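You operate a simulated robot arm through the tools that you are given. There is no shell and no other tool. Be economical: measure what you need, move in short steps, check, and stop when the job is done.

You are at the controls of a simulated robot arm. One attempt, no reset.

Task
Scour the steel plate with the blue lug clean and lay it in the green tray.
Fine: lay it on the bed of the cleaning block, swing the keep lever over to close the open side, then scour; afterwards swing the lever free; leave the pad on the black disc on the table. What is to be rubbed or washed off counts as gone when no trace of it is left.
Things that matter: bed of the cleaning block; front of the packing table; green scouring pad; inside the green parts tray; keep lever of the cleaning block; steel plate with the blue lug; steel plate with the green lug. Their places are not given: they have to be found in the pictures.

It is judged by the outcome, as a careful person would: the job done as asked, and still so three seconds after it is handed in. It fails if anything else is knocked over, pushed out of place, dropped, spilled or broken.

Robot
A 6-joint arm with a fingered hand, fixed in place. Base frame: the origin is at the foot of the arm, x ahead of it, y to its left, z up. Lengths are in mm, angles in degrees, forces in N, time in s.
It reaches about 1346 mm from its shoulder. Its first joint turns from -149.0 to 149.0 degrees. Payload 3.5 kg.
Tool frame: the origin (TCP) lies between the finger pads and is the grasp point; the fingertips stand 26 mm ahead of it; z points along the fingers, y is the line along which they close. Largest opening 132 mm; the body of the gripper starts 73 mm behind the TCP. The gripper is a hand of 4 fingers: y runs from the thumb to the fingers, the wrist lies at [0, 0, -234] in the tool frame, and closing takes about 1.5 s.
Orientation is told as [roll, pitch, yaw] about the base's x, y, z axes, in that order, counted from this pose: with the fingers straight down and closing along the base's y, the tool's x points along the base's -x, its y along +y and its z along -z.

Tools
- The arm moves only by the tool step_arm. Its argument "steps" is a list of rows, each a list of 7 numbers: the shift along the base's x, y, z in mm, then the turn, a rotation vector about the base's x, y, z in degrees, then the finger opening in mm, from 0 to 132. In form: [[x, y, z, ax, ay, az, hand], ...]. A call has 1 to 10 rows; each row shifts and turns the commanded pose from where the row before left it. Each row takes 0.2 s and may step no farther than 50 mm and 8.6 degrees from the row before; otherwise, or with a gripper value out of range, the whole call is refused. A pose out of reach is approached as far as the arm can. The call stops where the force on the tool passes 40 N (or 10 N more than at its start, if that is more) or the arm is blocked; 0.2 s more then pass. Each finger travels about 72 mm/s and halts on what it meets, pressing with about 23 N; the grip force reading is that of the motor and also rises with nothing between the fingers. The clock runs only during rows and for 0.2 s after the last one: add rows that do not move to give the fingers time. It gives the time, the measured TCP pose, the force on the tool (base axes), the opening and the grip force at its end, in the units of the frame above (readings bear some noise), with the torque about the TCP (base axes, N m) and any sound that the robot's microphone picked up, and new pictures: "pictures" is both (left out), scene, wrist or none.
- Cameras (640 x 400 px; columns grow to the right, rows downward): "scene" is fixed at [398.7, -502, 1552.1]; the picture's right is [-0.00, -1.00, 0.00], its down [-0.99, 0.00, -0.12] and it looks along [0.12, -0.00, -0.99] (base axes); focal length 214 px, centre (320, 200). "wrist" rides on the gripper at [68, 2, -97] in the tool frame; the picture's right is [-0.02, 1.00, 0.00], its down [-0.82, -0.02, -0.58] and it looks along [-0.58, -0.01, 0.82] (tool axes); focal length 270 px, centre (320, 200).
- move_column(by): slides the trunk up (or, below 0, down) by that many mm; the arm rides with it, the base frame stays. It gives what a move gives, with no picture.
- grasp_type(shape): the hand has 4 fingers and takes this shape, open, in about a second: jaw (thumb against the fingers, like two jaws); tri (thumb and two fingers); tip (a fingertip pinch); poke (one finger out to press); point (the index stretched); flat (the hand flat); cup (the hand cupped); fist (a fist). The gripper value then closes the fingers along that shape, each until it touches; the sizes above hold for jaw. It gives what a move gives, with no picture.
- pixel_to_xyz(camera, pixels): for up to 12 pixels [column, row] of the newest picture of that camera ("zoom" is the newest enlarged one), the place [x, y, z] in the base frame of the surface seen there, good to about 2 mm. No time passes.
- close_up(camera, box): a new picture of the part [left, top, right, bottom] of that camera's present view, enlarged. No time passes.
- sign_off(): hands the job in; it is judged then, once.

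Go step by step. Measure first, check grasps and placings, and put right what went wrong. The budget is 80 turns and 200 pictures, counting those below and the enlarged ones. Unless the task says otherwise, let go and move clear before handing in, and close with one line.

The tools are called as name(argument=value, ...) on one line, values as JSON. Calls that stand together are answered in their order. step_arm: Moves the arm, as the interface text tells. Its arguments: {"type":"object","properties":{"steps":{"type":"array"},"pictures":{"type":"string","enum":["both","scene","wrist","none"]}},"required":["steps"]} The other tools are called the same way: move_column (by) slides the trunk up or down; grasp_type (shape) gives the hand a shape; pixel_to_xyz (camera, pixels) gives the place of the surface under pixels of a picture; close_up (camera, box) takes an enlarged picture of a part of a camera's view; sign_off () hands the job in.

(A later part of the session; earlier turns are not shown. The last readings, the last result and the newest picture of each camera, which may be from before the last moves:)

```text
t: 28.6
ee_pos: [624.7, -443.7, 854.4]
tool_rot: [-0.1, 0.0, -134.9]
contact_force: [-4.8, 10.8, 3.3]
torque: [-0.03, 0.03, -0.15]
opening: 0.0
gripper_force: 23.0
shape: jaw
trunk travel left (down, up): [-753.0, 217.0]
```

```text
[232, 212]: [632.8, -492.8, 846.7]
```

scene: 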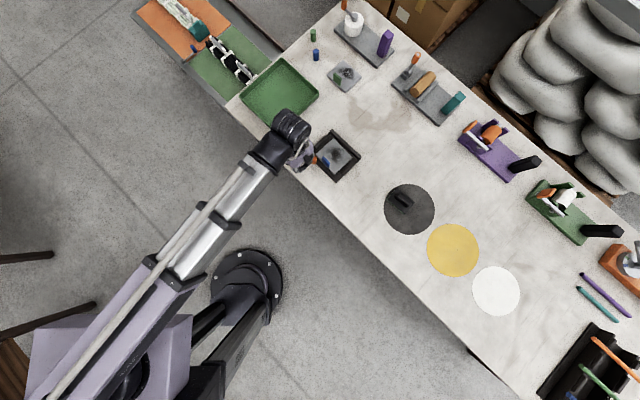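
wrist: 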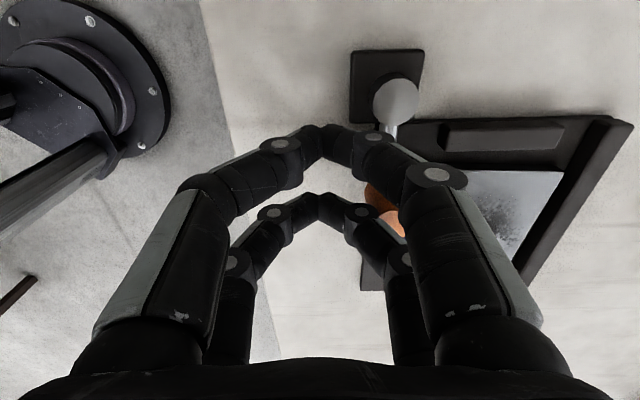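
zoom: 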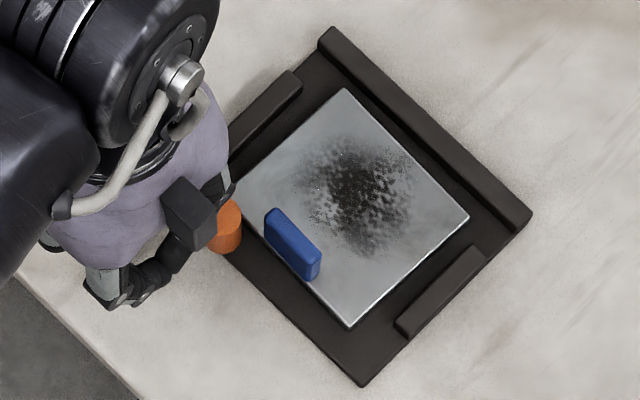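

The lever hits its stop (12 N) along the front edge. Backing off, lifting, and heading to the pad.

step_arm(steps=[[-14, 14, 0, 0, 0, 0, 0], [0, 0, 0, 0, 0, 0, 0]], pictures="none")

move_column(by=80)

step_arm(steps=[[-15.7, -43.7, 0, 0, 0, 0.75, 20], [-15.7, -43.7, 0, 0, 0, 0.75, 40], [-15.7, -43.7, 0, 0, 0, 0.75, 60], [-15.7, -43.7, 0, 0, 0, 0.75, 60], [-15.7, -43.7, 0, 0, 0, 0.75, 60], [-15.7, -43.7, 0, 0, 0, 0.75, 60], [-15.7, -43.7, 0, 0, 0, 0.75, 60], [-15.7, -43.7, 0, 0, 0, 0.75, 60], [0, 0, 0, 0, 0, 0, 60]])

close_up(camera="wrist", box=[220, 60, 420, 200])

close_up(camera="scene", box=[285, 125, 375, 185])

```text
t: 29.2
ee_pos: [611.8, -430.6, 853.4]
tool_rot: [-0.1, -0.1, -134.9]
contact_force: [0.2, -0.5, 0.3]
torque: [0.03, -0.02, 0.03]
opening: 0.0
gripper_force: 22.9
shape: jaw
trunk travel left (down, up): [-753.0, 217.0]
```

```text
t: 30.3
ee_pos: [612.0, -431.1, 933.3]
tool_rot: [-0.1, -0.1, -135.0]
contact_force: [-0.1, 0.6, -0.2]
torque: [-0.02, 0.03, 0.01]
opening: 0.1
gripper_force: 22.8
shape: jaw
trunk travel left (down, up): [-833.0, 137.0]
```

```text
t: 32.3
ee_pos: [482.6, -780.0, 934.1]
tool_rot: [-0.1, 0.0, -129.0]
contact_force: [-0.2, -0.3, 0.0]
torque: [0.02, 0.0, 0.04]
opening: 59.7
gripper_force: 0.1
shape: jaw
out of reach, approached as far as the arm can: row 8
trunk travel left (down, up): [-833.0, 137.0]
```

scene: 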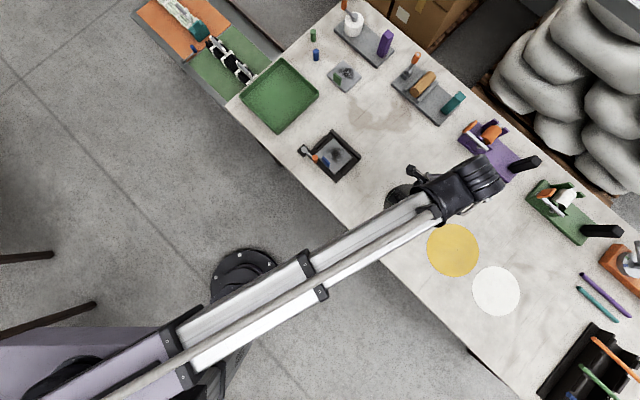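
wrist: 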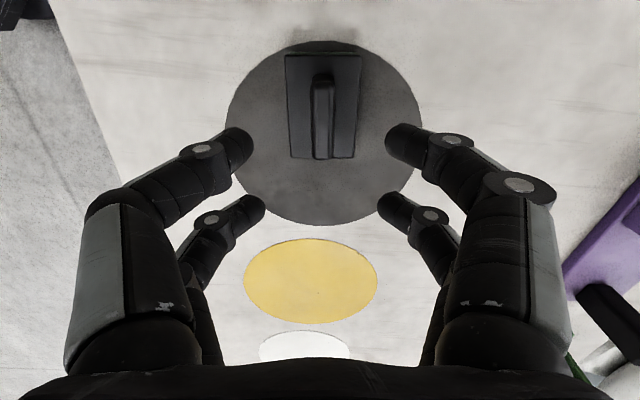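

```text
2.86 times, centred on (320, 130) of wrist
```

zoom: 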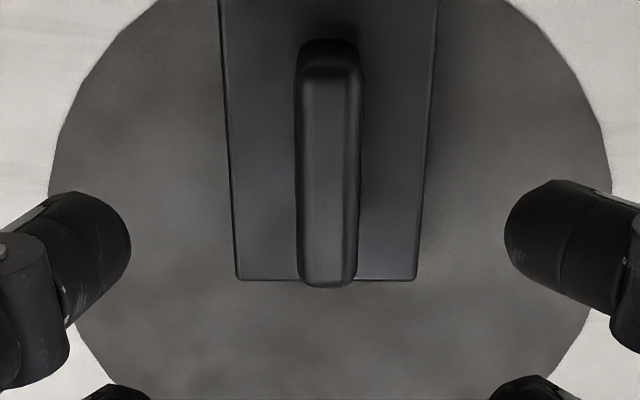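

```text
6.67 times, centred on (330, 155) of scene
```

zoom: 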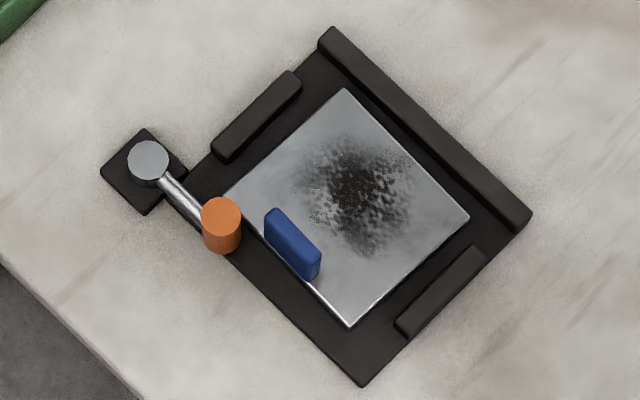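

Lever closed, and the pad's handle is aligned under the TCP. I'll measure the plate while the view is clear, then lower and grip.

pixel_to_xyz(camera="zoom", pixels=[[345, 90], [468, 215], [349, 326], [228, 192], [275, 213], [310, 262], [300, 185], [360, 255], [410, 170], [340, 140], [220, 212], [150, 160]])

pixel_to_xyz(camera="wrist", pixels=[[323, 80], [325, 155], [300, 155], [290, 100], [360, 60]])

move_column(by=-86)

step_arm(steps=[[0, 0, 0, 0, 0, 0, 30], [0, 0, 0, 0, 0, 0, 0], [0, 0, 0, 0, 0, 0, 0], [0, 0, 0, 0, 0, 0, 0], [0, 0, 0, 0, 0, 0, 0]], pictures="wrist")

```text
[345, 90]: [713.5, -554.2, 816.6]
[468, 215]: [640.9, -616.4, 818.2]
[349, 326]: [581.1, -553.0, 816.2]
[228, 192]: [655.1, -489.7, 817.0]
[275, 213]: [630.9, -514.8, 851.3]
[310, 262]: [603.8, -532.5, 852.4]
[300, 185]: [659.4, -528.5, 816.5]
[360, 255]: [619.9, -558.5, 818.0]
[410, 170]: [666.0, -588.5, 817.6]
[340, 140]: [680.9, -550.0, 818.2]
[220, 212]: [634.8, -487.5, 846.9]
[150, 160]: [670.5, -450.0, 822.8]
```

```text
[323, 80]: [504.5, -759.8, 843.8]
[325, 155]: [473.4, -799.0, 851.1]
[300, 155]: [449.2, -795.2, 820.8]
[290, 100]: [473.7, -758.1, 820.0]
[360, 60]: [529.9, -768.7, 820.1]
```

```text
t: 33.5
ee_pos: [484.6, -779.9, 848.6]
tool_rot: [0.0, -0.1, -129.0]
contact_force: [0.7, -0.2, -0.2]
torque: [-0.01, -0.01, 0.05]
opening: 59.5
gripper_force: 0.2
shape: jaw
trunk travel left (down, up): [-747.0, 223.0]
```

```text
t: 34.8
ee_pos: [483.5, -781.3, 847.7]
tool_rot: [-0.1, -0.2, -128.9]
contact_force: [0.1, -0.4, -0.7]
torque: [0.01, 0.04, -0.02]
opening: 10.7
gripper_force: 23.0
shape: jaw
trunk travel left (down, up): [-747.0, 223.0]
```

wrist: 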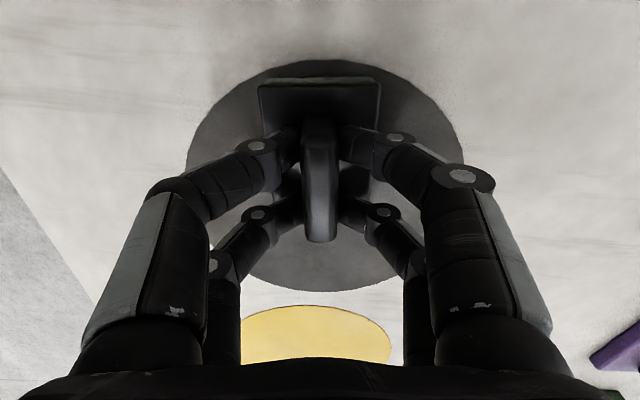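

Pad gripped (10.7 mm). The plate is at yaw ≈ −139.5° in the bed, soil centre ≈ (655,-561). Lifting and carrying the pad over.

move_column(by=90)

step_arm(steps=[[28.65, 36.7, 0, 0, 0, -1.75, 0], [28.65, 36.7, 0, 0, 0, -1.75, 0], [28.65, 36.7, 0, 0, 0, -1.75, 0], [28.65, 36.7, 0, 0, 0, -1.75, 0], [28.65, 36.7, 0, 0, 0, -1.75, 0], [28.65, 36.7, 0, 0, 0, -1.75, 0], [0, 0, 0, 0, 0, 0, 0]])

```text
t: 36.0
ee_pos: [484.5, -780.9, 938.3]
tool_rot: [-0.1, -0.1, -129.1]
contact_force: [0.2, 0.4, 0.2]
torque: [0.02, 0.0, 0.03]
opening: 10.6
gripper_force: 22.7
shape: jaw
trunk travel left (down, up): [-837.0, 133.0]
```

```text
t: 37.6
ee_pos: [656.5, -558.5, 938.3]
tool_rot: [-0.2, -0.2, -139.5]
contact_force: [-0.1, -0.1, -0.3]
torque: [-0.04, 0.0, -0.02]
opening: 10.8
gripper_force: 23.1
shape: jaw
trunk travel left (down, up): [-837.0, 133.0]
```

scene: 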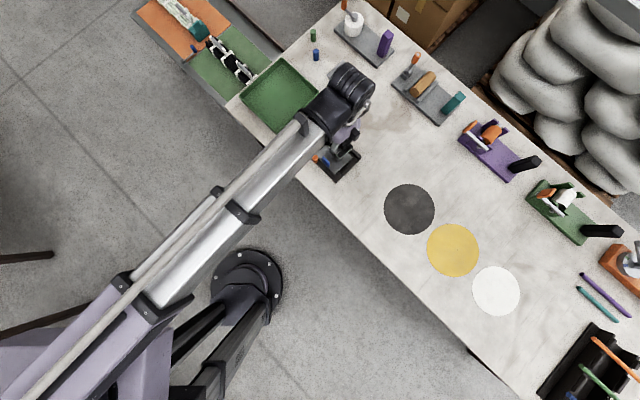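
wrist: 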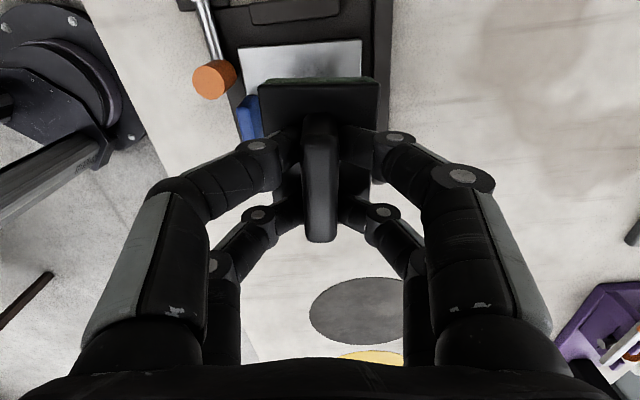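

Positioned over the soil, clear of the lug. Lowering to contact.

move_column(by=-73)

move_column(by=-3)

```text
t: 38.7
ee_pos: [655.9, -558.3, 863.9]
tool_rot: [-0.1, -0.1, -139.5]
contact_force: [-0.1, 0.6, -0.1]
torque: [0.0, -0.01, 0.02]
opening: 10.6
gripper_force: 23.2
shape: jaw
trunk travel left (down, up): [-764.0, 206.0]
```

```text
t: 39.2
ee_pos: [655.9, -559.5, 863.2]
tool_rot: [-0.1, -0.1, -139.5]
contact_force: [1.6, -1.6, 9.5]
torque: [0.02, -0.03, -0.03]
opening: 10.5
gripper_force: 23.1
shape: jaw
trunk travel left (down, up): [-761.0, 209.0]
```

Pressing at 9.5 N. Rubbing back and forth along and across.

step_arm(steps=[[-9.9, -9.9, 0, 0, 0, 0, 0], [9.9, 9.9, 0, 0, 0, 0, 0], [9.9, 9.9, 0, 0, 0, 0, 0], [-9.9, -9.9, 0, 0, 0, 0, 0], [-9.9, -9.9, 0, 0, 0, 0, 0], [9.9, 9.9, 0, 0, 0, 0, 0], [9.9, 9.9, 0, 0, 0, 0, 0], [-9.9, -9.9, 0, 0, 0, 0, 0]], pictures="wrist")

close_up(camera="scene", box=[285, 125, 375, 185])

```text
t: 41.0
ee_pos: [656.5, -559.3, 862.3]
tool_rot: [0.0, 0.0, -139.4]
contact_force: [2.1, 1.3, 10.0]
torque: [0.05, -0.07, 0.02]
opening: 11.0
gripper_force: 23.2
shape: jaw
trunk travel left (down, up): [-761.0, 209.0]
```

wrist: 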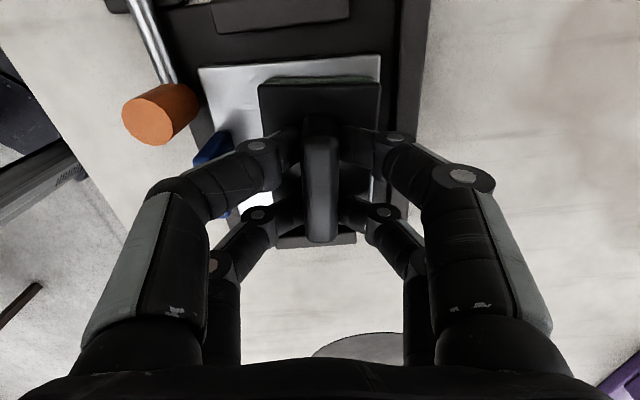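

```text
6.67 times, centred on (330, 155) of scene
```

zoom: 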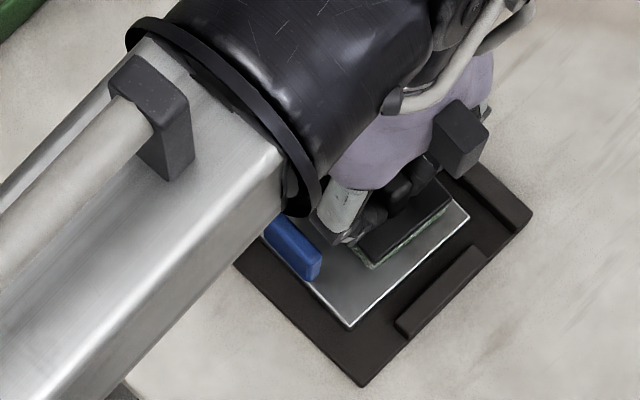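

The plate stays put and clean steel shows to the right of the pad. More strokes at offsets to cover all soil.

step_arm(steps=[[6.4, -6.4, 0, 0, 0, 0, 0], [-9.9, -9.9, 0, 0, 0, 0, 0], [9.9, 9.9, 0, 0, 0, 0, 0], [9.9, 9.9, 0, 0, 0, 0, 0], [-9.9, -9.9, 0, 0, 0, 0, 0], [-9.9, -9.9, 0, 0, 0, 0, 0], [9.9, 9.9, 0, 0, 0, 0, 0], [9.9, 9.9, 0, 0, 0, 0, 0], [-9.9, -9.9, 0, 0, 0, 0, 0]], pictures="none")

step_arm(steps=[[-11.4, 11.4, 0, 0, 0, 0, 0], [-9.9, -9.9, 0, 0, 0, 0, 0], [9.9, 9.9, 0, 0, 0, 0, 0], [9.9, 9.9, 0, 0, 0, 0, 0], [-9.9, -9.9, 0, 0, 0, 0, 0], [-9.9, -9.9, 0, 0, 0, 0, 0], [9.9, 9.9, 0, 0, 0, 0, 0], [9.9, 9.9, 0, 0, 0, 0, 0], [-9.9, -9.9, 0, 0, 0, 0, 0], [5, -5, 0, 0, 0, 0, 0]], pictures="none")

move_column(by=75)

step_arm(steps=[[-40, -30, 0, 0, 0, 0, 0], [-20, -40, 0, 0, 0, 0, 0], [-20, -40, 0, 0, 0, 0, 0]])

close_up(camera="scene", box=[305, 135, 365, 180])

```text
t: 43.0
ee_pos: [664.2, -563.9, 861.8]
tool_rot: [0.0, 0.0, -139.5]
contact_force: [1.2, 1.1, 7.9]
torque: [0.04, -0.11, 0.0]
opening: 10.5
gripper_force: 23.2
shape: jaw
trunk travel left (down, up): [-761.0, 209.0]
```

```text
t: 45.2
ee_pos: [655.2, -560.4, 862.2]
tool_rot: [-0.2, -0.2, -139.4]
contact_force: [-0.6, 2.7, 5.7]
torque: [0.09, 0.01, 0.0]
opening: 10.9
gripper_force: 22.9
shape: jaw
trunk travel left (down, up): [-761.0, 209.0]
```

```text
t: 46.4
ee_pos: [655.5, -559.1, 936.3]
tool_rot: [-0.2, -0.1, -139.6]
contact_force: [0.5, -0.9, -1.0]
torque: [0.0, 0.0, 0.01]
opening: 10.6
gripper_force: 23.5
shape: jaw
trunk travel left (down, up): [-836.0, 134.0]
```

```text
t: 47.1
ee_pos: [577.9, -669.8, 936.2]
tool_rot: [-0.1, -0.1, -139.5]
contact_force: [-0.4, 0.6, -0.5]
torque: [0.01, -0.03, -0.01]
opening: 10.9
gripper_force: 23.2
shape: jaw
trunk travel left (down, up): [-836.0, 134.0]
```

scene: 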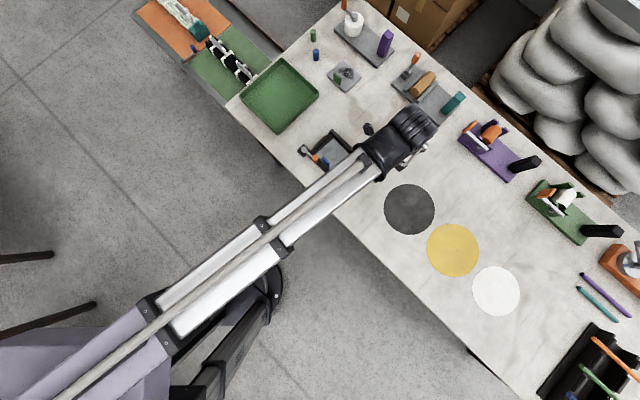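
wrist: 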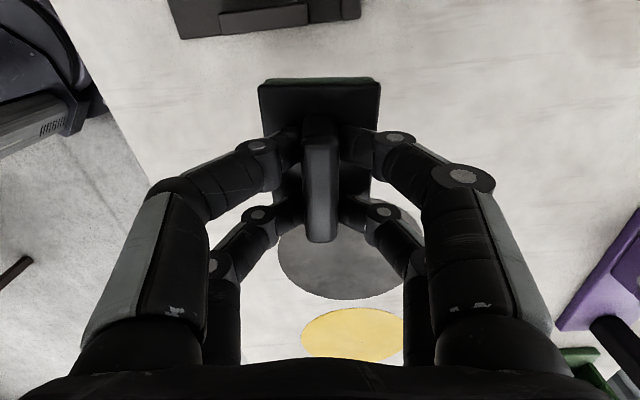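

```text
8.89 times, centred on (335, 158) of scene
```

zoom: 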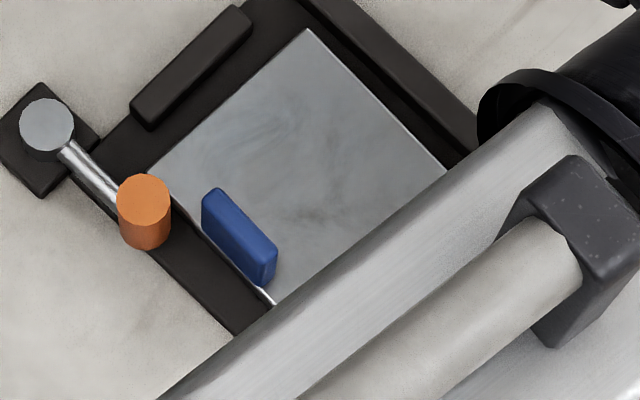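

Mostly clean with faint smears that could be reflections. I'll move farther off to view it unobstructed before putting the pad down.

step_arm(steps=[[-30, -35, 0, 0, 0, 2, 0], [-30, -37, 0, 0, 0, 2, 0], [-33, -38, 0, 0, 0, 2, 0], [0, 0, 0, 0, 0, 0, 0]], pictures="none")

close_up(camera="scene", box=[318, 142, 352, 172])

```text
refused: row 3 steps farther than a row can; nothing moved
```

```text
13.33 times, centred on (335, 157) of scene
```

zoom: 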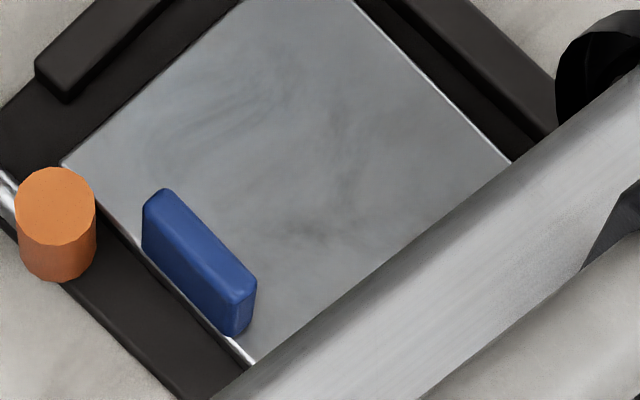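

A faint shade remains near (300,225), so I need a full view. Moving farther.

step_arm(steps=[[-30, -35, 0, 0, 0, 2, 0], [-30, -37, 0, 0, 0, 2, 0], [-30, -37, 0, 0, 0, 2, 0], [0, 0, 0, 0, 0, 0, 0]], pictures="none")

close_up(camera="scene", box=[318, 142, 352, 172])

```text
t: 48.1
ee_pos: [485.5, -779.1, 937.0]
tool_rot: [0.0, 0.0, -133.5]
contact_force: [0.2, 0.0, -0.6]
torque: [-0.03, -0.01, 0.01]
opening: 10.8
gripper_force: 22.9
shape: jaw
trunk travel left (down, up): [-836.0, 134.0]
```

```text
13.33 times, centred on (335, 157) of scene
```

zoom: 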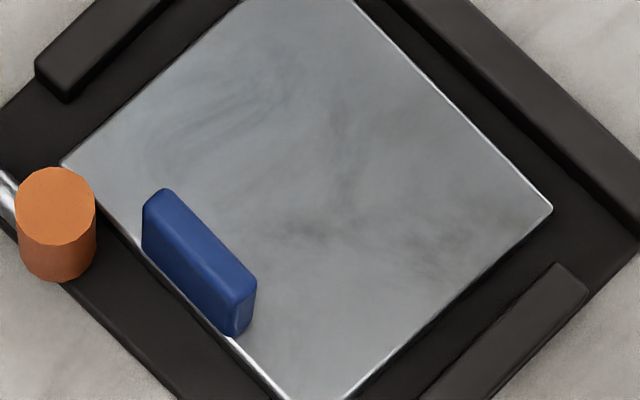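

Faint patches remain around (310,225), (360,150) and toward the right corner (440,240). Measuring for a second scouring.

pixel_to_xyz(camera="zoom", pixels=[[300, 228], [360, 150], [440, 240], [520, 210], [550, 208], [65, 162], [250, 100], [180, 200], [250, 290], [200, 110]])

close_up(camera="scene", box=[310, 130, 360, 185])

```text
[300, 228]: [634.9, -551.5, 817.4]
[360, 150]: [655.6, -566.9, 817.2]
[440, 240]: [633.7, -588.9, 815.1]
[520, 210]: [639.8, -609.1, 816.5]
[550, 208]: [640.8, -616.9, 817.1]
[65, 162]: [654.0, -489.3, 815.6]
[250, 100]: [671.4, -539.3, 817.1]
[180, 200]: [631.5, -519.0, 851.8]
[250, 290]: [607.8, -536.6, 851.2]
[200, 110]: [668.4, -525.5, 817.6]
```

```text
7.27 times, centred on (335, 158) of scene
```

zoom: 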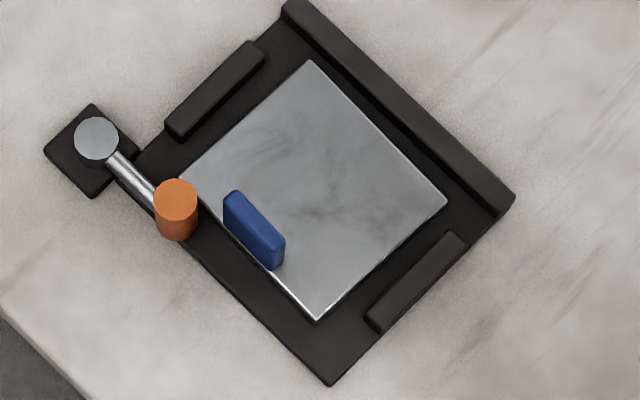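

Some residue may remain, so a second, firmer scouring over a wider area.

step_arm(steps=[[27.5, 37.2, 0, 0, 0, -1, 0], [27.5, 37.2, 0, 0, 0, -1, 0], [27.5, 37.2, 0, 0, 0, -1, 0], [27.5, 37.2, 0, 0, 0, -1, 0], [27.5, 37.2, 0, 0, 0, -1, 0], [27.5, 37.2, 0, 0, 0, -1, 0], [0, 0, 0, 0, 0, 0, 0]], pictures="none")

move_column(by=-73)

move_column(by=-4)

```text
t: 49.8
ee_pos: [650.7, -556.7, 937.9]
tool_rot: [0.0, -0.2, -139.4]
contact_force: [0.5, 0.2, -0.4]
torque: [0.0, 0.01, 0.01]
opening: 10.9
gripper_force: 22.7
shape: jaw
trunk travel left (down, up): [-836.0, 134.0]
```

```text
t: 50.9
ee_pos: [650.8, -555.9, 864.6]
tool_rot: [-0.1, -0.1, -139.5]
contact_force: [0.6, 0.5, -0.4]
torque: [0.01, -0.03, 0.02]
opening: 10.8
gripper_force: 22.4
shape: jaw
trunk travel left (down, up): [-763.0, 207.0]
```

```text
t: 51.4
ee_pos: [649.7, -555.9, 861.3]
tool_rot: [0.1, 0.0, -139.5]
contact_force: [3.9, -1.8, 23.5]
torque: [-0.02, -0.12, 0.04]
opening: 11.1
gripper_force: 22.9
shape: jaw
trunk travel left (down, up): [-759.0, 211.0]
```

Pressing at 23 N; easing slightly and stroking along the plate's own axes.

move_column(by=-0.0)

step_arm(steps=[[-12.2, -10.4, 0, 0, 0, 0, 0], [12.2, 10.4, 0, 0, 0, 0, 0], [11.4, 9.8, 0, 0, 0, 0, 0], [-11.4, -9.8, 0, 0, 0, 0, 0], [-12.2, -10.4, 0, 0, 0, 0, 0], [12.2, 10.4, 0, 0, 0, 0, 0], [11.4, 9.8, 0, 0, 0, 0, 0], [-11.4, -9.8, 0, 0, 0, 0, 0], [-12.2, -10.4, 0, 0, 0, 0, 0], [12.2, 10.4, 0, 0, 0, 0, 0]], pictures="none")

step_arm(steps=[[5.9, -6.8, 0, 0, 0, 0, 0], [-12.2, -10.4, 0, 0, 0, 0, 0], [12.2, 10.4, 0, 0, 0, 0, 0], [11.4, 9.8, 0, 0, 0, 0, 0], [-11.4, -9.8, 0, 0, 0, 0, 0], [-12.2, -10.4, 0, 0, 0, 0, 0], [12.2, 10.4, 0, 0, 0, 0, 0], [11.4, 9.8, 0, 0, 0, 0, 0], [-11.4, -9.8, 0, 0, 0, 0, 0]], pictures="none")

step_arm(steps=[[5.9, -6.8, 0, 0, 0, 0, 0], [-12.2, -10.4, 0, 0, 0, 0, 0], [12.2, 10.4, 0, 0, 0, 0, 0], [11.4, 9.8, 0, 0, 0, 0, 0], [-11.4, -9.8, 0, 0, 0, 0, 0], [-12.2, -10.4, 0, 0, 0, 0, 0], [12.2, 10.4, 0, 0, 0, 0, 0], [11.4, 9.8, 0, 0, 0, 0, 0], [-11.4, -9.8, 0, 0, 0, 0, 0]], pictures="wrist")

```text
t: 51.9
ee_pos: [650.4, -556.2, 861.8]
tool_rot: [0.1, 0.1, -139.6]
contact_force: [4.7, -3.8, 26.9]
torque: [-0.04, -0.14, 0.05]
opening: 11.6
gripper_force: 23.2
shape: jaw
trunk travel left (down, up): [-759.0, 211.0]
```

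```text
t: 54.1
ee_pos: [649.3, -554.7, 861.8]
tool_rot: [0.0, -0.2, -139.5]
contact_force: [-3.4, -2.2, 20.3]
torque: [-0.02, 0.0, -0.06]
opening: 11.9
gripper_force: 22.9
shape: jaw
trunk travel left (down, up): [-759.0, 211.0]
```

```text
t: 56.1
ee_pos: [657.1, -562.1, 862.4]
tool_rot: [0.0, 0.0, -139.5]
contact_force: [2.7, 1.9, 20.0]
torque: [0.07, -0.09, 0.02]
opening: 11.6
gripper_force: 23.4
shape: jaw
trunk travel left (down, up): [-759.0, 211.0]
```

```text
t: 58.1
ee_pos: [663.4, -569.3, 860.5]
tool_rot: [0.1, 0.1, -139.5]
contact_force: [3.6, 4.5, 18.7]
torque: [0.06, -0.08, 0.05]
opening: 11.6
gripper_force: 23.2
shape: jaw
trunk travel left (down, up): [-759.0, 211.0]
```

wrist: 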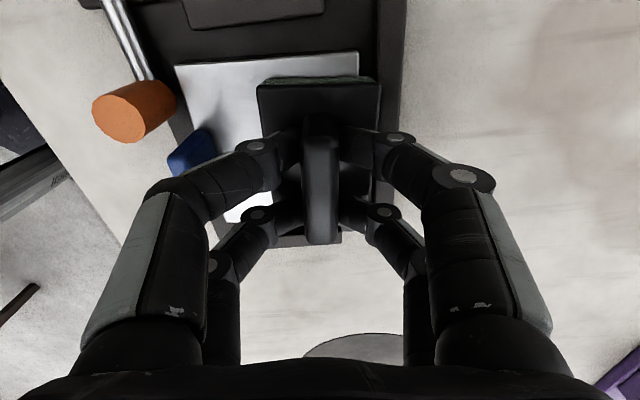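

Lifting the pad and moving off to inspect again.

move_column(by=76)

step_arm(steps=[[-29.5, -34.5, 0, 0, 0, 1.75, 0], [-29.5, -34.5, 0, 0, 0, 1.75, 0], [-29.5, -35, 0, 0, 0, 1.75, 0], [-29.5, -35, 0, 0, 0, 1.75, 0], [-29.5, -35, 0, 0, 0, 1.75, 0], [-29.5, -35, 0, 0, 0, 1.75, 0], [0, 0, 0, 0, 0, 0, 0]], pictures="wrist")

close_up(camera="scene", box=[318, 142, 352, 172])

```text
t: 59.2
ee_pos: [663.0, -570.0, 935.0]
tool_rot: [-0.1, -0.1, -139.5]
contact_force: [0.0, -0.4, -0.5]
torque: [0.01, -0.01, -0.02]
opening: 11.3
gripper_force: 23.0
shape: jaw
trunk travel left (down, up): [-835.0, 135.0]
```

```text
t: 60.8
ee_pos: [485.3, -779.2, 936.1]
tool_rot: [0.0, 0.0, -129.0]
contact_force: [-0.4, -0.1, -0.5]
torque: [0.0, -0.03, -0.01]
opening: 11.2
gripper_force: 22.8
shape: jaw
trunk travel left (down, up): [-835.0, 135.0]
```

wrist: 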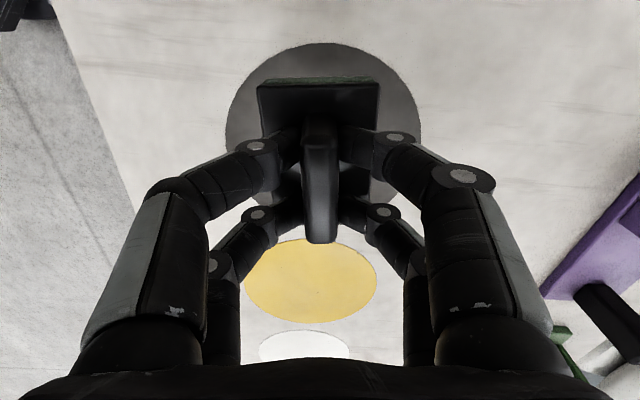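

```text
13.33 times, centred on (335, 157) of scene
```

zoom: 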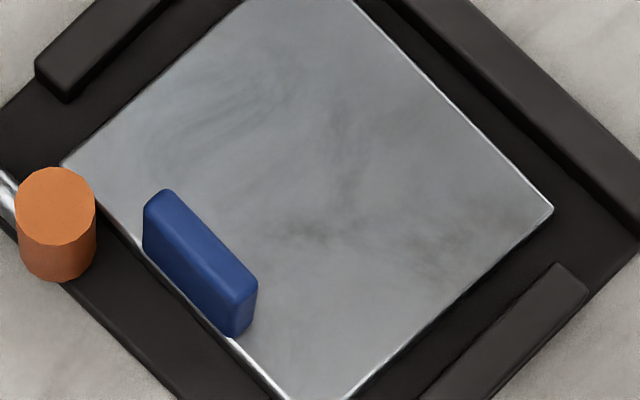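

The faint pattern is identical after firm scouring, so it is sheen rather than soil; no dark grains remain. Putting the pad down at the disc's centre, ≈(458,-814).

step_arm(steps=[[-13.5, -17.5, 0, 0, 0, 0, 0], [-13.5, -17.5, 0, 0, 0, 0, 0], [0, 0, 0, 0, 0, 0, 0]], pictures="none")

move_column(by=-86)

move_column(by=-3)

```text
t: 61.6
ee_pos: [457.5, -814.0, 935.8]
tool_rot: [-0.1, -0.1, -129.0]
contact_force: [-0.2, 0.5, -1.1]
torque: [-0.03, -0.01, 0.03]
opening: 11.4
gripper_force: 22.8
shape: jaw
trunk travel left (down, up): [-835.0, 135.0]
```

```text
t: 62.8
ee_pos: [457.9, -815.2, 849.7]
tool_rot: [-0.2, -0.1, -129.1]
contact_force: [-0.1, -0.8, -1.0]
torque: [-0.01, 0.04, 0.01]
opening: 11.3
gripper_force: 23.4
shape: jaw
trunk travel left (down, up): [-749.0, 221.0]
```

```text
t: 63.4
ee_pos: [457.4, -813.9, 846.7]
tool_rot: [-0.1, -0.1, -129.0]
contact_force: [-0.1, 0.1, -0.8]
torque: [0.03, 0.0, 0.02]
opening: 11.4
gripper_force: 22.4
shape: jaw
trunk travel left (down, up): [-746.0, 224.0]
```

No firm contact yet; 1 mm more.

move_column(by=-1)

move_column(by=-0.7)

```text
t: 63.9
ee_pos: [457.9, -813.7, 846.2]
tool_rot: [-0.1, -0.1, -129.0]
contact_force: [-1.0, -0.5, 0.7]
torque: [0.0, -0.01, 0.0]
opening: 11.4
gripper_force: 23.0
shape: jaw
trunk travel left (down, up): [-745.0, 225.0]
```

```text
t: 64.4
ee_pos: [458.5, -813.4, 846.4]
tool_rot: [0.0, -0.2, -129.1]
contact_force: [0.9, -0.5, 6.5]
torque: [-0.01, 0.03, -0.03]
opening: 11.4
gripper_force: 22.9
shape: jaw
trunk travel left (down, up): [-744.0, 226.0]
```

Pad is down with 6.5 N. Releasing, lifting, then going to the inner side of the lever knob.

step_arm(steps=[[0, 0, 0, 0, 0, 0, 25], [0, 0, 0, 0, 0, 0, 50], [0, 0, 0, 0, 0, 0, 50]], pictures="none")

move_column(by=90)

step_arm(steps=[[27.8, 38.8, 0, 0, 0, -0.75, 30], [27.8, 38.8, 0, 0, 0, -0.75, 15], [27.8, 38.8, 0, 0, 0, -0.75, 0], [27.8, 38.8, 0, 0, 0, -0.75, 0], [27.8, 38.8, 0, 0, 0, -0.75, 0], [27.8, 38.8, 0, 0, 0, -0.75, 0], [27.8, 38.8, 0, 0, 0, -0.75, 0], [27.8, 38.8, 0, 0, 0, -0.75, 0], [0, 0, 0, 0, 0, 0, 0]])

```text
t: 65.2
ee_pos: [458.5, -814.1, 844.9]
tool_rot: [-0.1, -0.1, -129.0]
contact_force: [-0.3, 0.5, 0.8]
torque: [-0.01, 0.01, -0.01]
opening: 49.5
gripper_force: 0.1
shape: jaw
trunk travel left (down, up): [-744.0, 226.0]
```

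```text
t: 66.4
ee_pos: [458.3, -814.3, 934.8]
tool_rot: [0.0, -0.1, -129.1]
contact_force: [0.0, -0.4, -0.1]
torque: [-0.01, 0.02, 0.01]
opening: 49.8
gripper_force: 0.1
shape: jaw
trunk travel left (down, up): [-834.0, 136.0]
```

```text
t: 68.4
ee_pos: [681.9, -504.6, 934.3]
tool_rot: [-0.1, -0.1, -135.0]
contact_force: [-0.5, 0.5, -0.1]
torque: [-0.02, 0.0, 0.02]
opening: 0.0
gripper_force: 22.8
shape: jaw
trunk travel left (down, up): [-834.0, 136.0]
```

scene: 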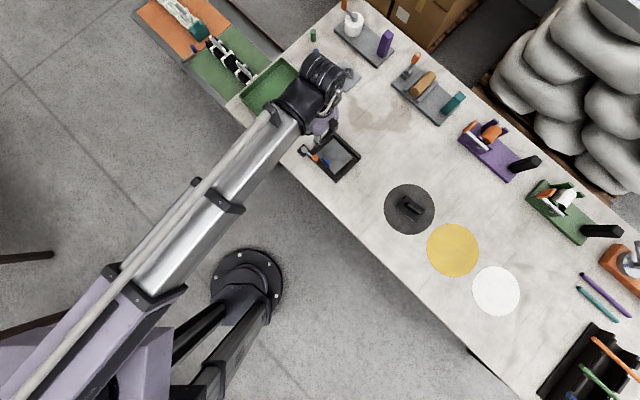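
wrist: 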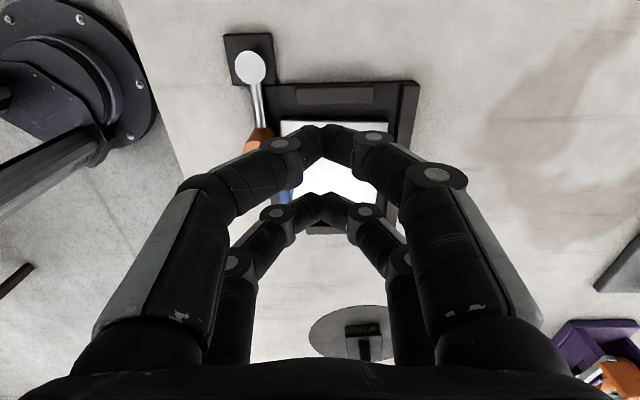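

Pad is centred on the disc. Lowering to knob height on the inner side.

move_column(by=-76)

close_up(camera="wrist", box=[200, 60, 440, 240])

close_up(camera="scene", box=[285, 125, 375, 185])

```text
t: 69.6
ee_pos: [680.4, -505.9, 859.2]
tool_rot: [-0.1, -0.1, -135.1]
contact_force: [1.2, -0.7, -0.3]
torque: [0.02, 0.01, -0.04]
opening: 0.3
gripper_force: 22.9
shape: jaw
trunk travel left (down, up): [-758.0, 212.0]
```

```text
2.22 times, centred on (320, 150) of wrist
```

zoom: 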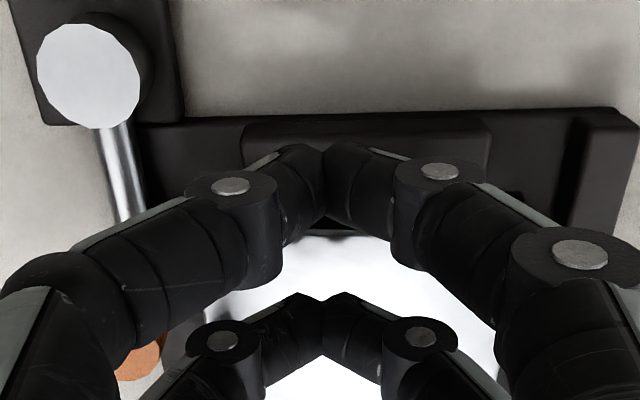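

```text
6.67 times, centred on (330, 155) of scene
```

zoom: 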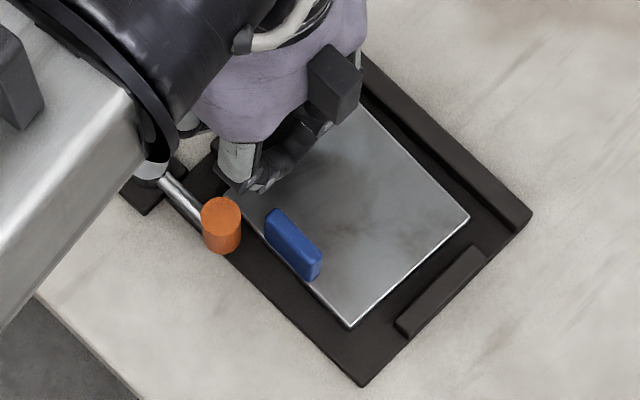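

Clear position beside the knob; pushing it outward.

step_arm(steps=[[-5, 5, 0, 0, 0, 0, 0], [-5, 5, 0, 0, 0, 0, 0], [-5, 5, 0, 0, 0, 0, 0], [-4.2, 5.4, 0, 0, 0, 0, 0], [-4.0, 5.6, 0, 0, 0, 0, 0], [-3.7, 5.9, 0, 0, 0, 0, 0], [-3.2, 6.4, 0, 0, 0, 0, 0], [-3.0, 6.6, 0, 0, 0, 0, 0]])

close_up(camera="scene", box=[285, 125, 375, 185])

```text
t: 71.4
ee_pos: [647.6, -460.3, 858.5]
tool_rot: [-0.1, 0.0, -135.0]
contact_force: [0.3, -0.9, 0.7]
torque: [-0.01, 0.01, 0.04]
opening: 0.1
gripper_force: 22.8
shape: jaw
trunk travel left (down, up): [-758.0, 212.0]
```

scene: 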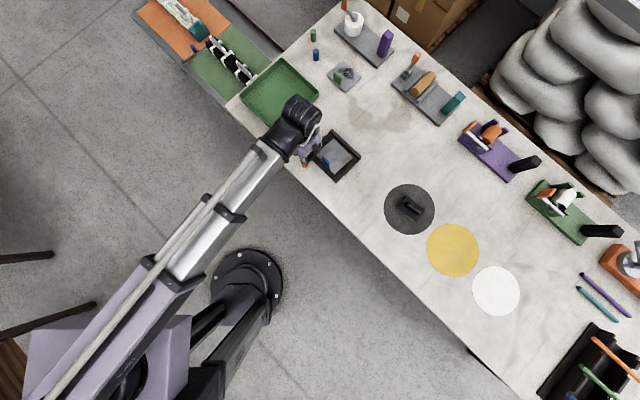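
wrist: 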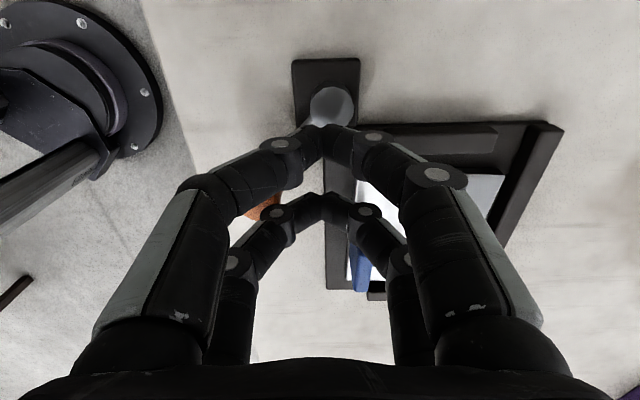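

```text
6.67 times, centred on (330, 155) of scene
```

zoom: 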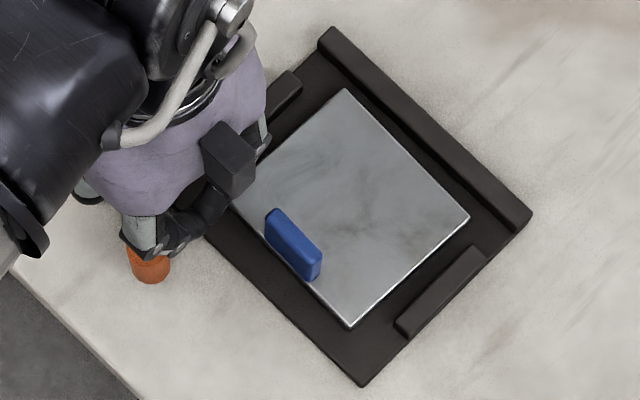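

Lever is swinging out. Measuring the knob before continuing.

pixel_to_xyz(camera="zoom", pixels=[[140, 255], [150, 272], [160, 262]])

```text
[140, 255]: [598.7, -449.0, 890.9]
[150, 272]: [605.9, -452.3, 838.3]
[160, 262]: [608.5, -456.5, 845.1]
```

The knob is ~45° round. Continuing along the arc.

step_arm(steps=[[-1, 6, 0, 0, 0, 0, 0], [0.5, 6.5, 0, 0, 0, 0, 0], [2.5, 6.5, 0, 0, 0, 0, 0], [4.3, 6.6, 0, 0, 0, 0, 0], [5.3, 6.6, 0, 0, 0, 0, 0], [0, 0, 0, 0, 0, 0, 0]])

close_up(camera="scene", box=[270, 125, 360, 185])

```text
t: 72.8
ee_pos: [659.7, -427.5, 858.8]
tool_rot: [-0.1, -0.1, -134.9]
contact_force: [0.5, -1.5, 0.7]
torque: [-0.01, 0.02, 0.01]
opening: 0.0
gripper_force: 23.6
shape: jaw
trunk travel left (down, up): [-758.0, 212.0]
```

scene: 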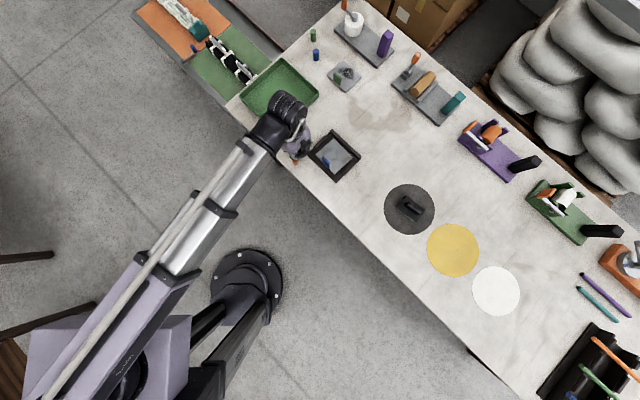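
wrist: 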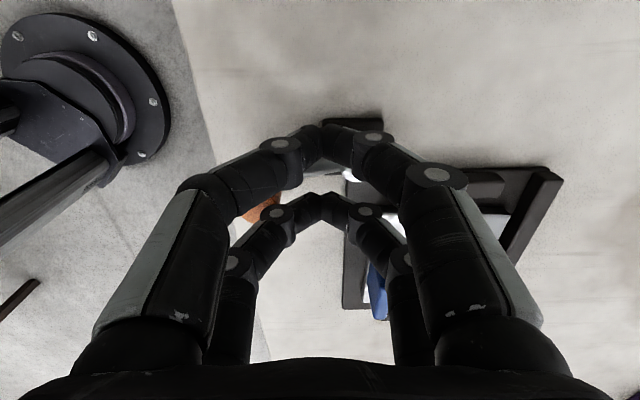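

```text
6.67 times, centred on (315, 155) of scene
```

zoom: 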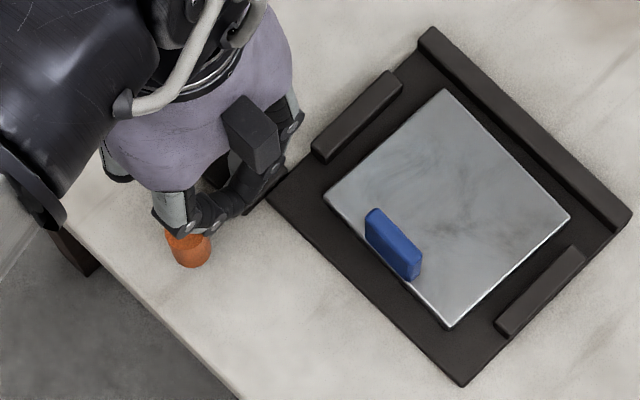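

Raising to see how far the lever is open.

move_column(by=75)

step_arm(steps=[[35, 35, 0, 0, 0, 0, 0], [35, 35, 0, 0, 0, 0, 0], [0, 0, 0, 0, 0, 0, 0]], pictures="none")

close_up(camera="scene", box=[270, 125, 360, 185])

pixel_to_xyz(camera="zoom", pixels=[[187, 245]])

```text
t: 73.9
ee_pos: [659.0, -427.8, 933.3]
tool_rot: [-0.1, -0.1, -134.9]
contact_force: [1.0, 0.4, 0.7]
torque: [0.0, 0.02, 0.0]
opening: 0.1
gripper_force: 22.7
shape: jaw
trunk travel left (down, up): [-833.0, 137.0]
```

```text
t: 74.7
ee_pos: [726.6, -358.7, 933.6]
tool_rot: [-0.1, -0.1, -134.9]
contact_force: [0.7, -0.3, 0.1]
torque: [-0.02, 0.0, -0.03]
opening: 0.0
gripper_force: 23.1
shape: jaw
trunk travel left (down, up): [-833.0, 137.0]
```

```text
6.67 times, centred on (315, 155) of scene
```

zoom: 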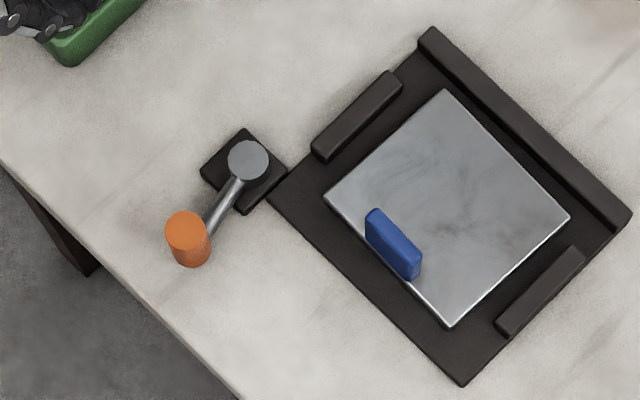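

```text
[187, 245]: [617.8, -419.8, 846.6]
```

Lever is ~15° short of its original fully open position. I'll finish it with a short push from the other side.

step_arm(steps=[[-33.7, -23, 0, 0, 0, 0, 0], [-33.7, -23, 0, 0, 0, 0, 0], [-33.7, -23, 0, 0, 0, 0, 0], [-33.7, -23, 0, 0, 0, 0, 0], [0, 0, 0, 0, 0, 0, 0]], pictures="none")

move_column(by=-76)

step_arm(steps=[[4, 4, 0, 0, 0, 0, 0], [4, 4, 0, 0, 0, 0, 0], [4, 4, 0, 0, 0, 0, 0], [4, 4, 0, 0, 0, 0, 0], [0, 0, 0, 0, 0, 0, 0]], pictures="wrist")

close_up(camera="scene", box=[270, 125, 360, 185])

```text
t: 75.9
ee_pos: [591.5, -451.3, 934.2]
tool_rot: [-0.1, 0.0, -135.0]
contact_force: [0.3, -1.4, 0.2]
torque: [-0.02, 0.03, -0.04]
opening: 0.2
gripper_force: 23.0
shape: jaw
trunk travel left (down, up): [-833.0, 137.0]
```

```text
t: 77.0
ee_pos: [592.6, -449.3, 857.7]
tool_rot: [-0.2, -0.1, -135.0]
contact_force: [-0.1, 0.0, -0.2]
torque: [0.02, -0.01, 0.01]
opening: 0.0
gripper_force: 22.9
shape: jaw
trunk travel left (down, up): [-757.0, 213.0]
```

```text
t: 78.2
ee_pos: [608.4, -432.8, 858.7]
tool_rot: [-0.1, -0.1, -135.0]
contact_force: [-1.5, 0.1, -0.2]
torque: [0.02, 0.0, 0.02]
opening: 0.0
gripper_force: 23.1
shape: jaw
trunk travel left (down, up): [-757.0, 213.0]
```

wrist: 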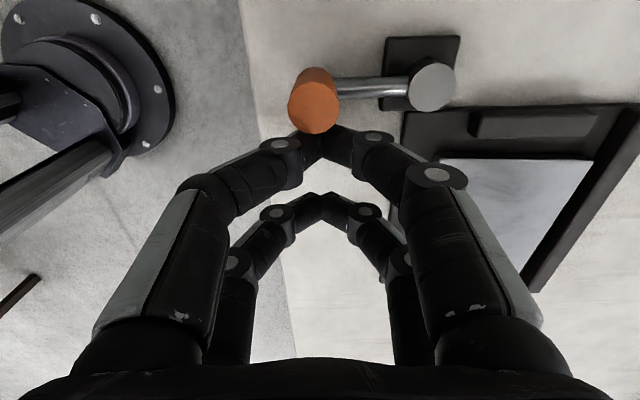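

```text
6.67 times, centred on (315, 155) of scene
```

zoom: 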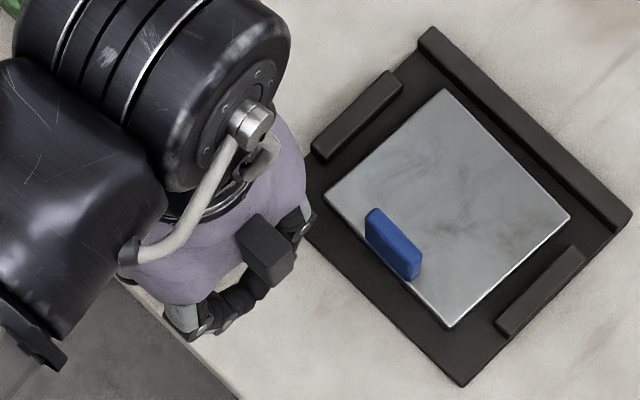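

The lever is back perpendicular to the front edge, fully open. Backing off, lifting, and going over the lug.

step_arm(steps=[[-6, -6, 0, 0, 0, 0, 0], [0, 0, 0, 0, 0, 0, 0]], pictures="none")

move_column(by=75)

step_arm(steps=[[5.5, -29, 0, 0, 0, -1.5, 20], [5.5, -29, 0, 0, 0, -1.5, 40], [5.5, -29, 0, 0, 0, -1.5, 60], [0, 0, 0, 0, 0, 0, 60]])

```text
t: 78.8
ee_pos: [602.2, -439.6, 858.6]
tool_rot: [-0.2, -0.1, -135.0]
contact_force: [-0.2, -0.3, 0.1]
torque: [0.0, -0.03, -0.01]
opening: 0.1
gripper_force: 22.7
shape: jaw
trunk travel left (down, up): [-757.0, 213.0]
```

```text
t: 79.9
ee_pos: [601.1, -439.7, 933.6]
tool_rot: [-0.1, -0.1, -135.0]
contact_force: [0.6, -0.7, -1.0]
torque: [-0.01, 0.03, 0.01]
opening: 0.1
gripper_force: 22.9
shape: jaw
trunk travel left (down, up): [-832.0, 138.0]
```

```text
t: 80.9
ee_pos: [618.6, -527.2, 932.7]
tool_rot: [-0.2, -0.2, -139.5]
contact_force: [-0.8, -0.4, 0.6]
torque: [0.0, 0.03, 0.02]
opening: 59.4
gripper_force: 0.1
shape: jaw
trunk travel left (down, up): [-832.0, 138.0]
```

scene: 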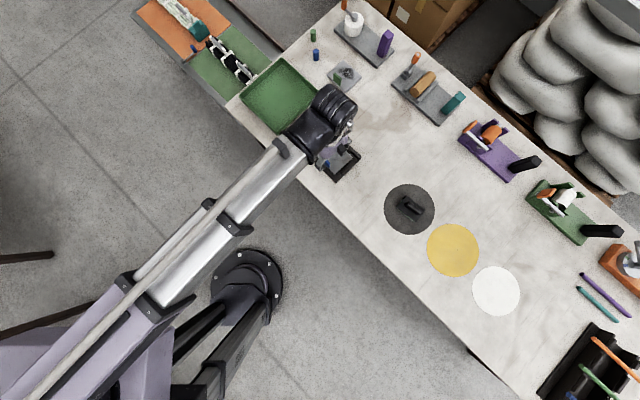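
wrist: 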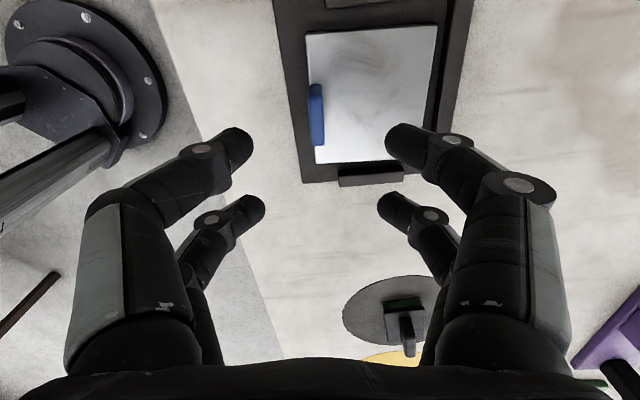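

Lug is under the TCP at (316,112), aligned. Checking the plate's cleanliness from this angle as I descend.

close_up(camera="wrist", box=[290, 10, 450, 180])

move_column(by=-86)

step_arm(steps=[[0, 0, 0, 0, 0, 0, 30], [0, 0, 0, 0, 0, 0, 0], [0, 0, 0, 0, 0, 0, 0], [0, 0, 0, 0, 0, 0, 0], [0, 0, 0, 0, 0, 0, 0]], pictures="wrist")

```text
2.35 times, centred on (370, 95) of wrist
```

zoom: 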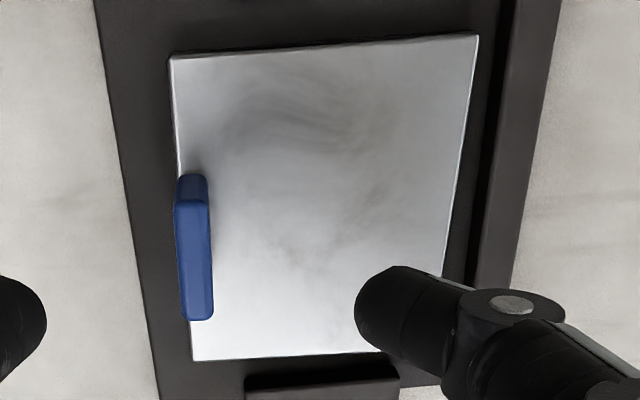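

```text
t: 82.2
ee_pos: [617.9, -526.9, 847.0]
tool_rot: [-0.1, 0.0, -139.4]
contact_force: [-0.2, 0.3, 0.1]
torque: [0.0, 0.03, -0.03]
opening: 59.6
gripper_force: 0.0
shape: jaw
trunk travel left (down, up): [-746.0, 224.0]
```

```text
t: 83.3
ee_pos: [619.5, -526.7, 846.6]
tool_rot: [-0.1, 0.0, -139.5]
contact_force: [-0.2, 0.2, 0.2]
torque: [-0.01, 0.0, 0.01]
opening: 4.1
gripper_force: 23.1
shape: jaw
trunk travel left (down, up): [-746.0, 224.0]
```

wrist: 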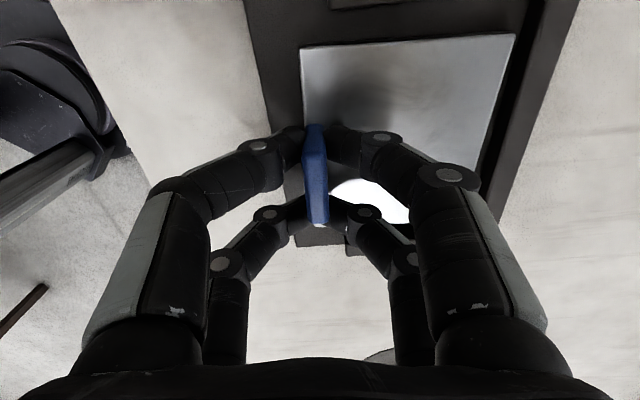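

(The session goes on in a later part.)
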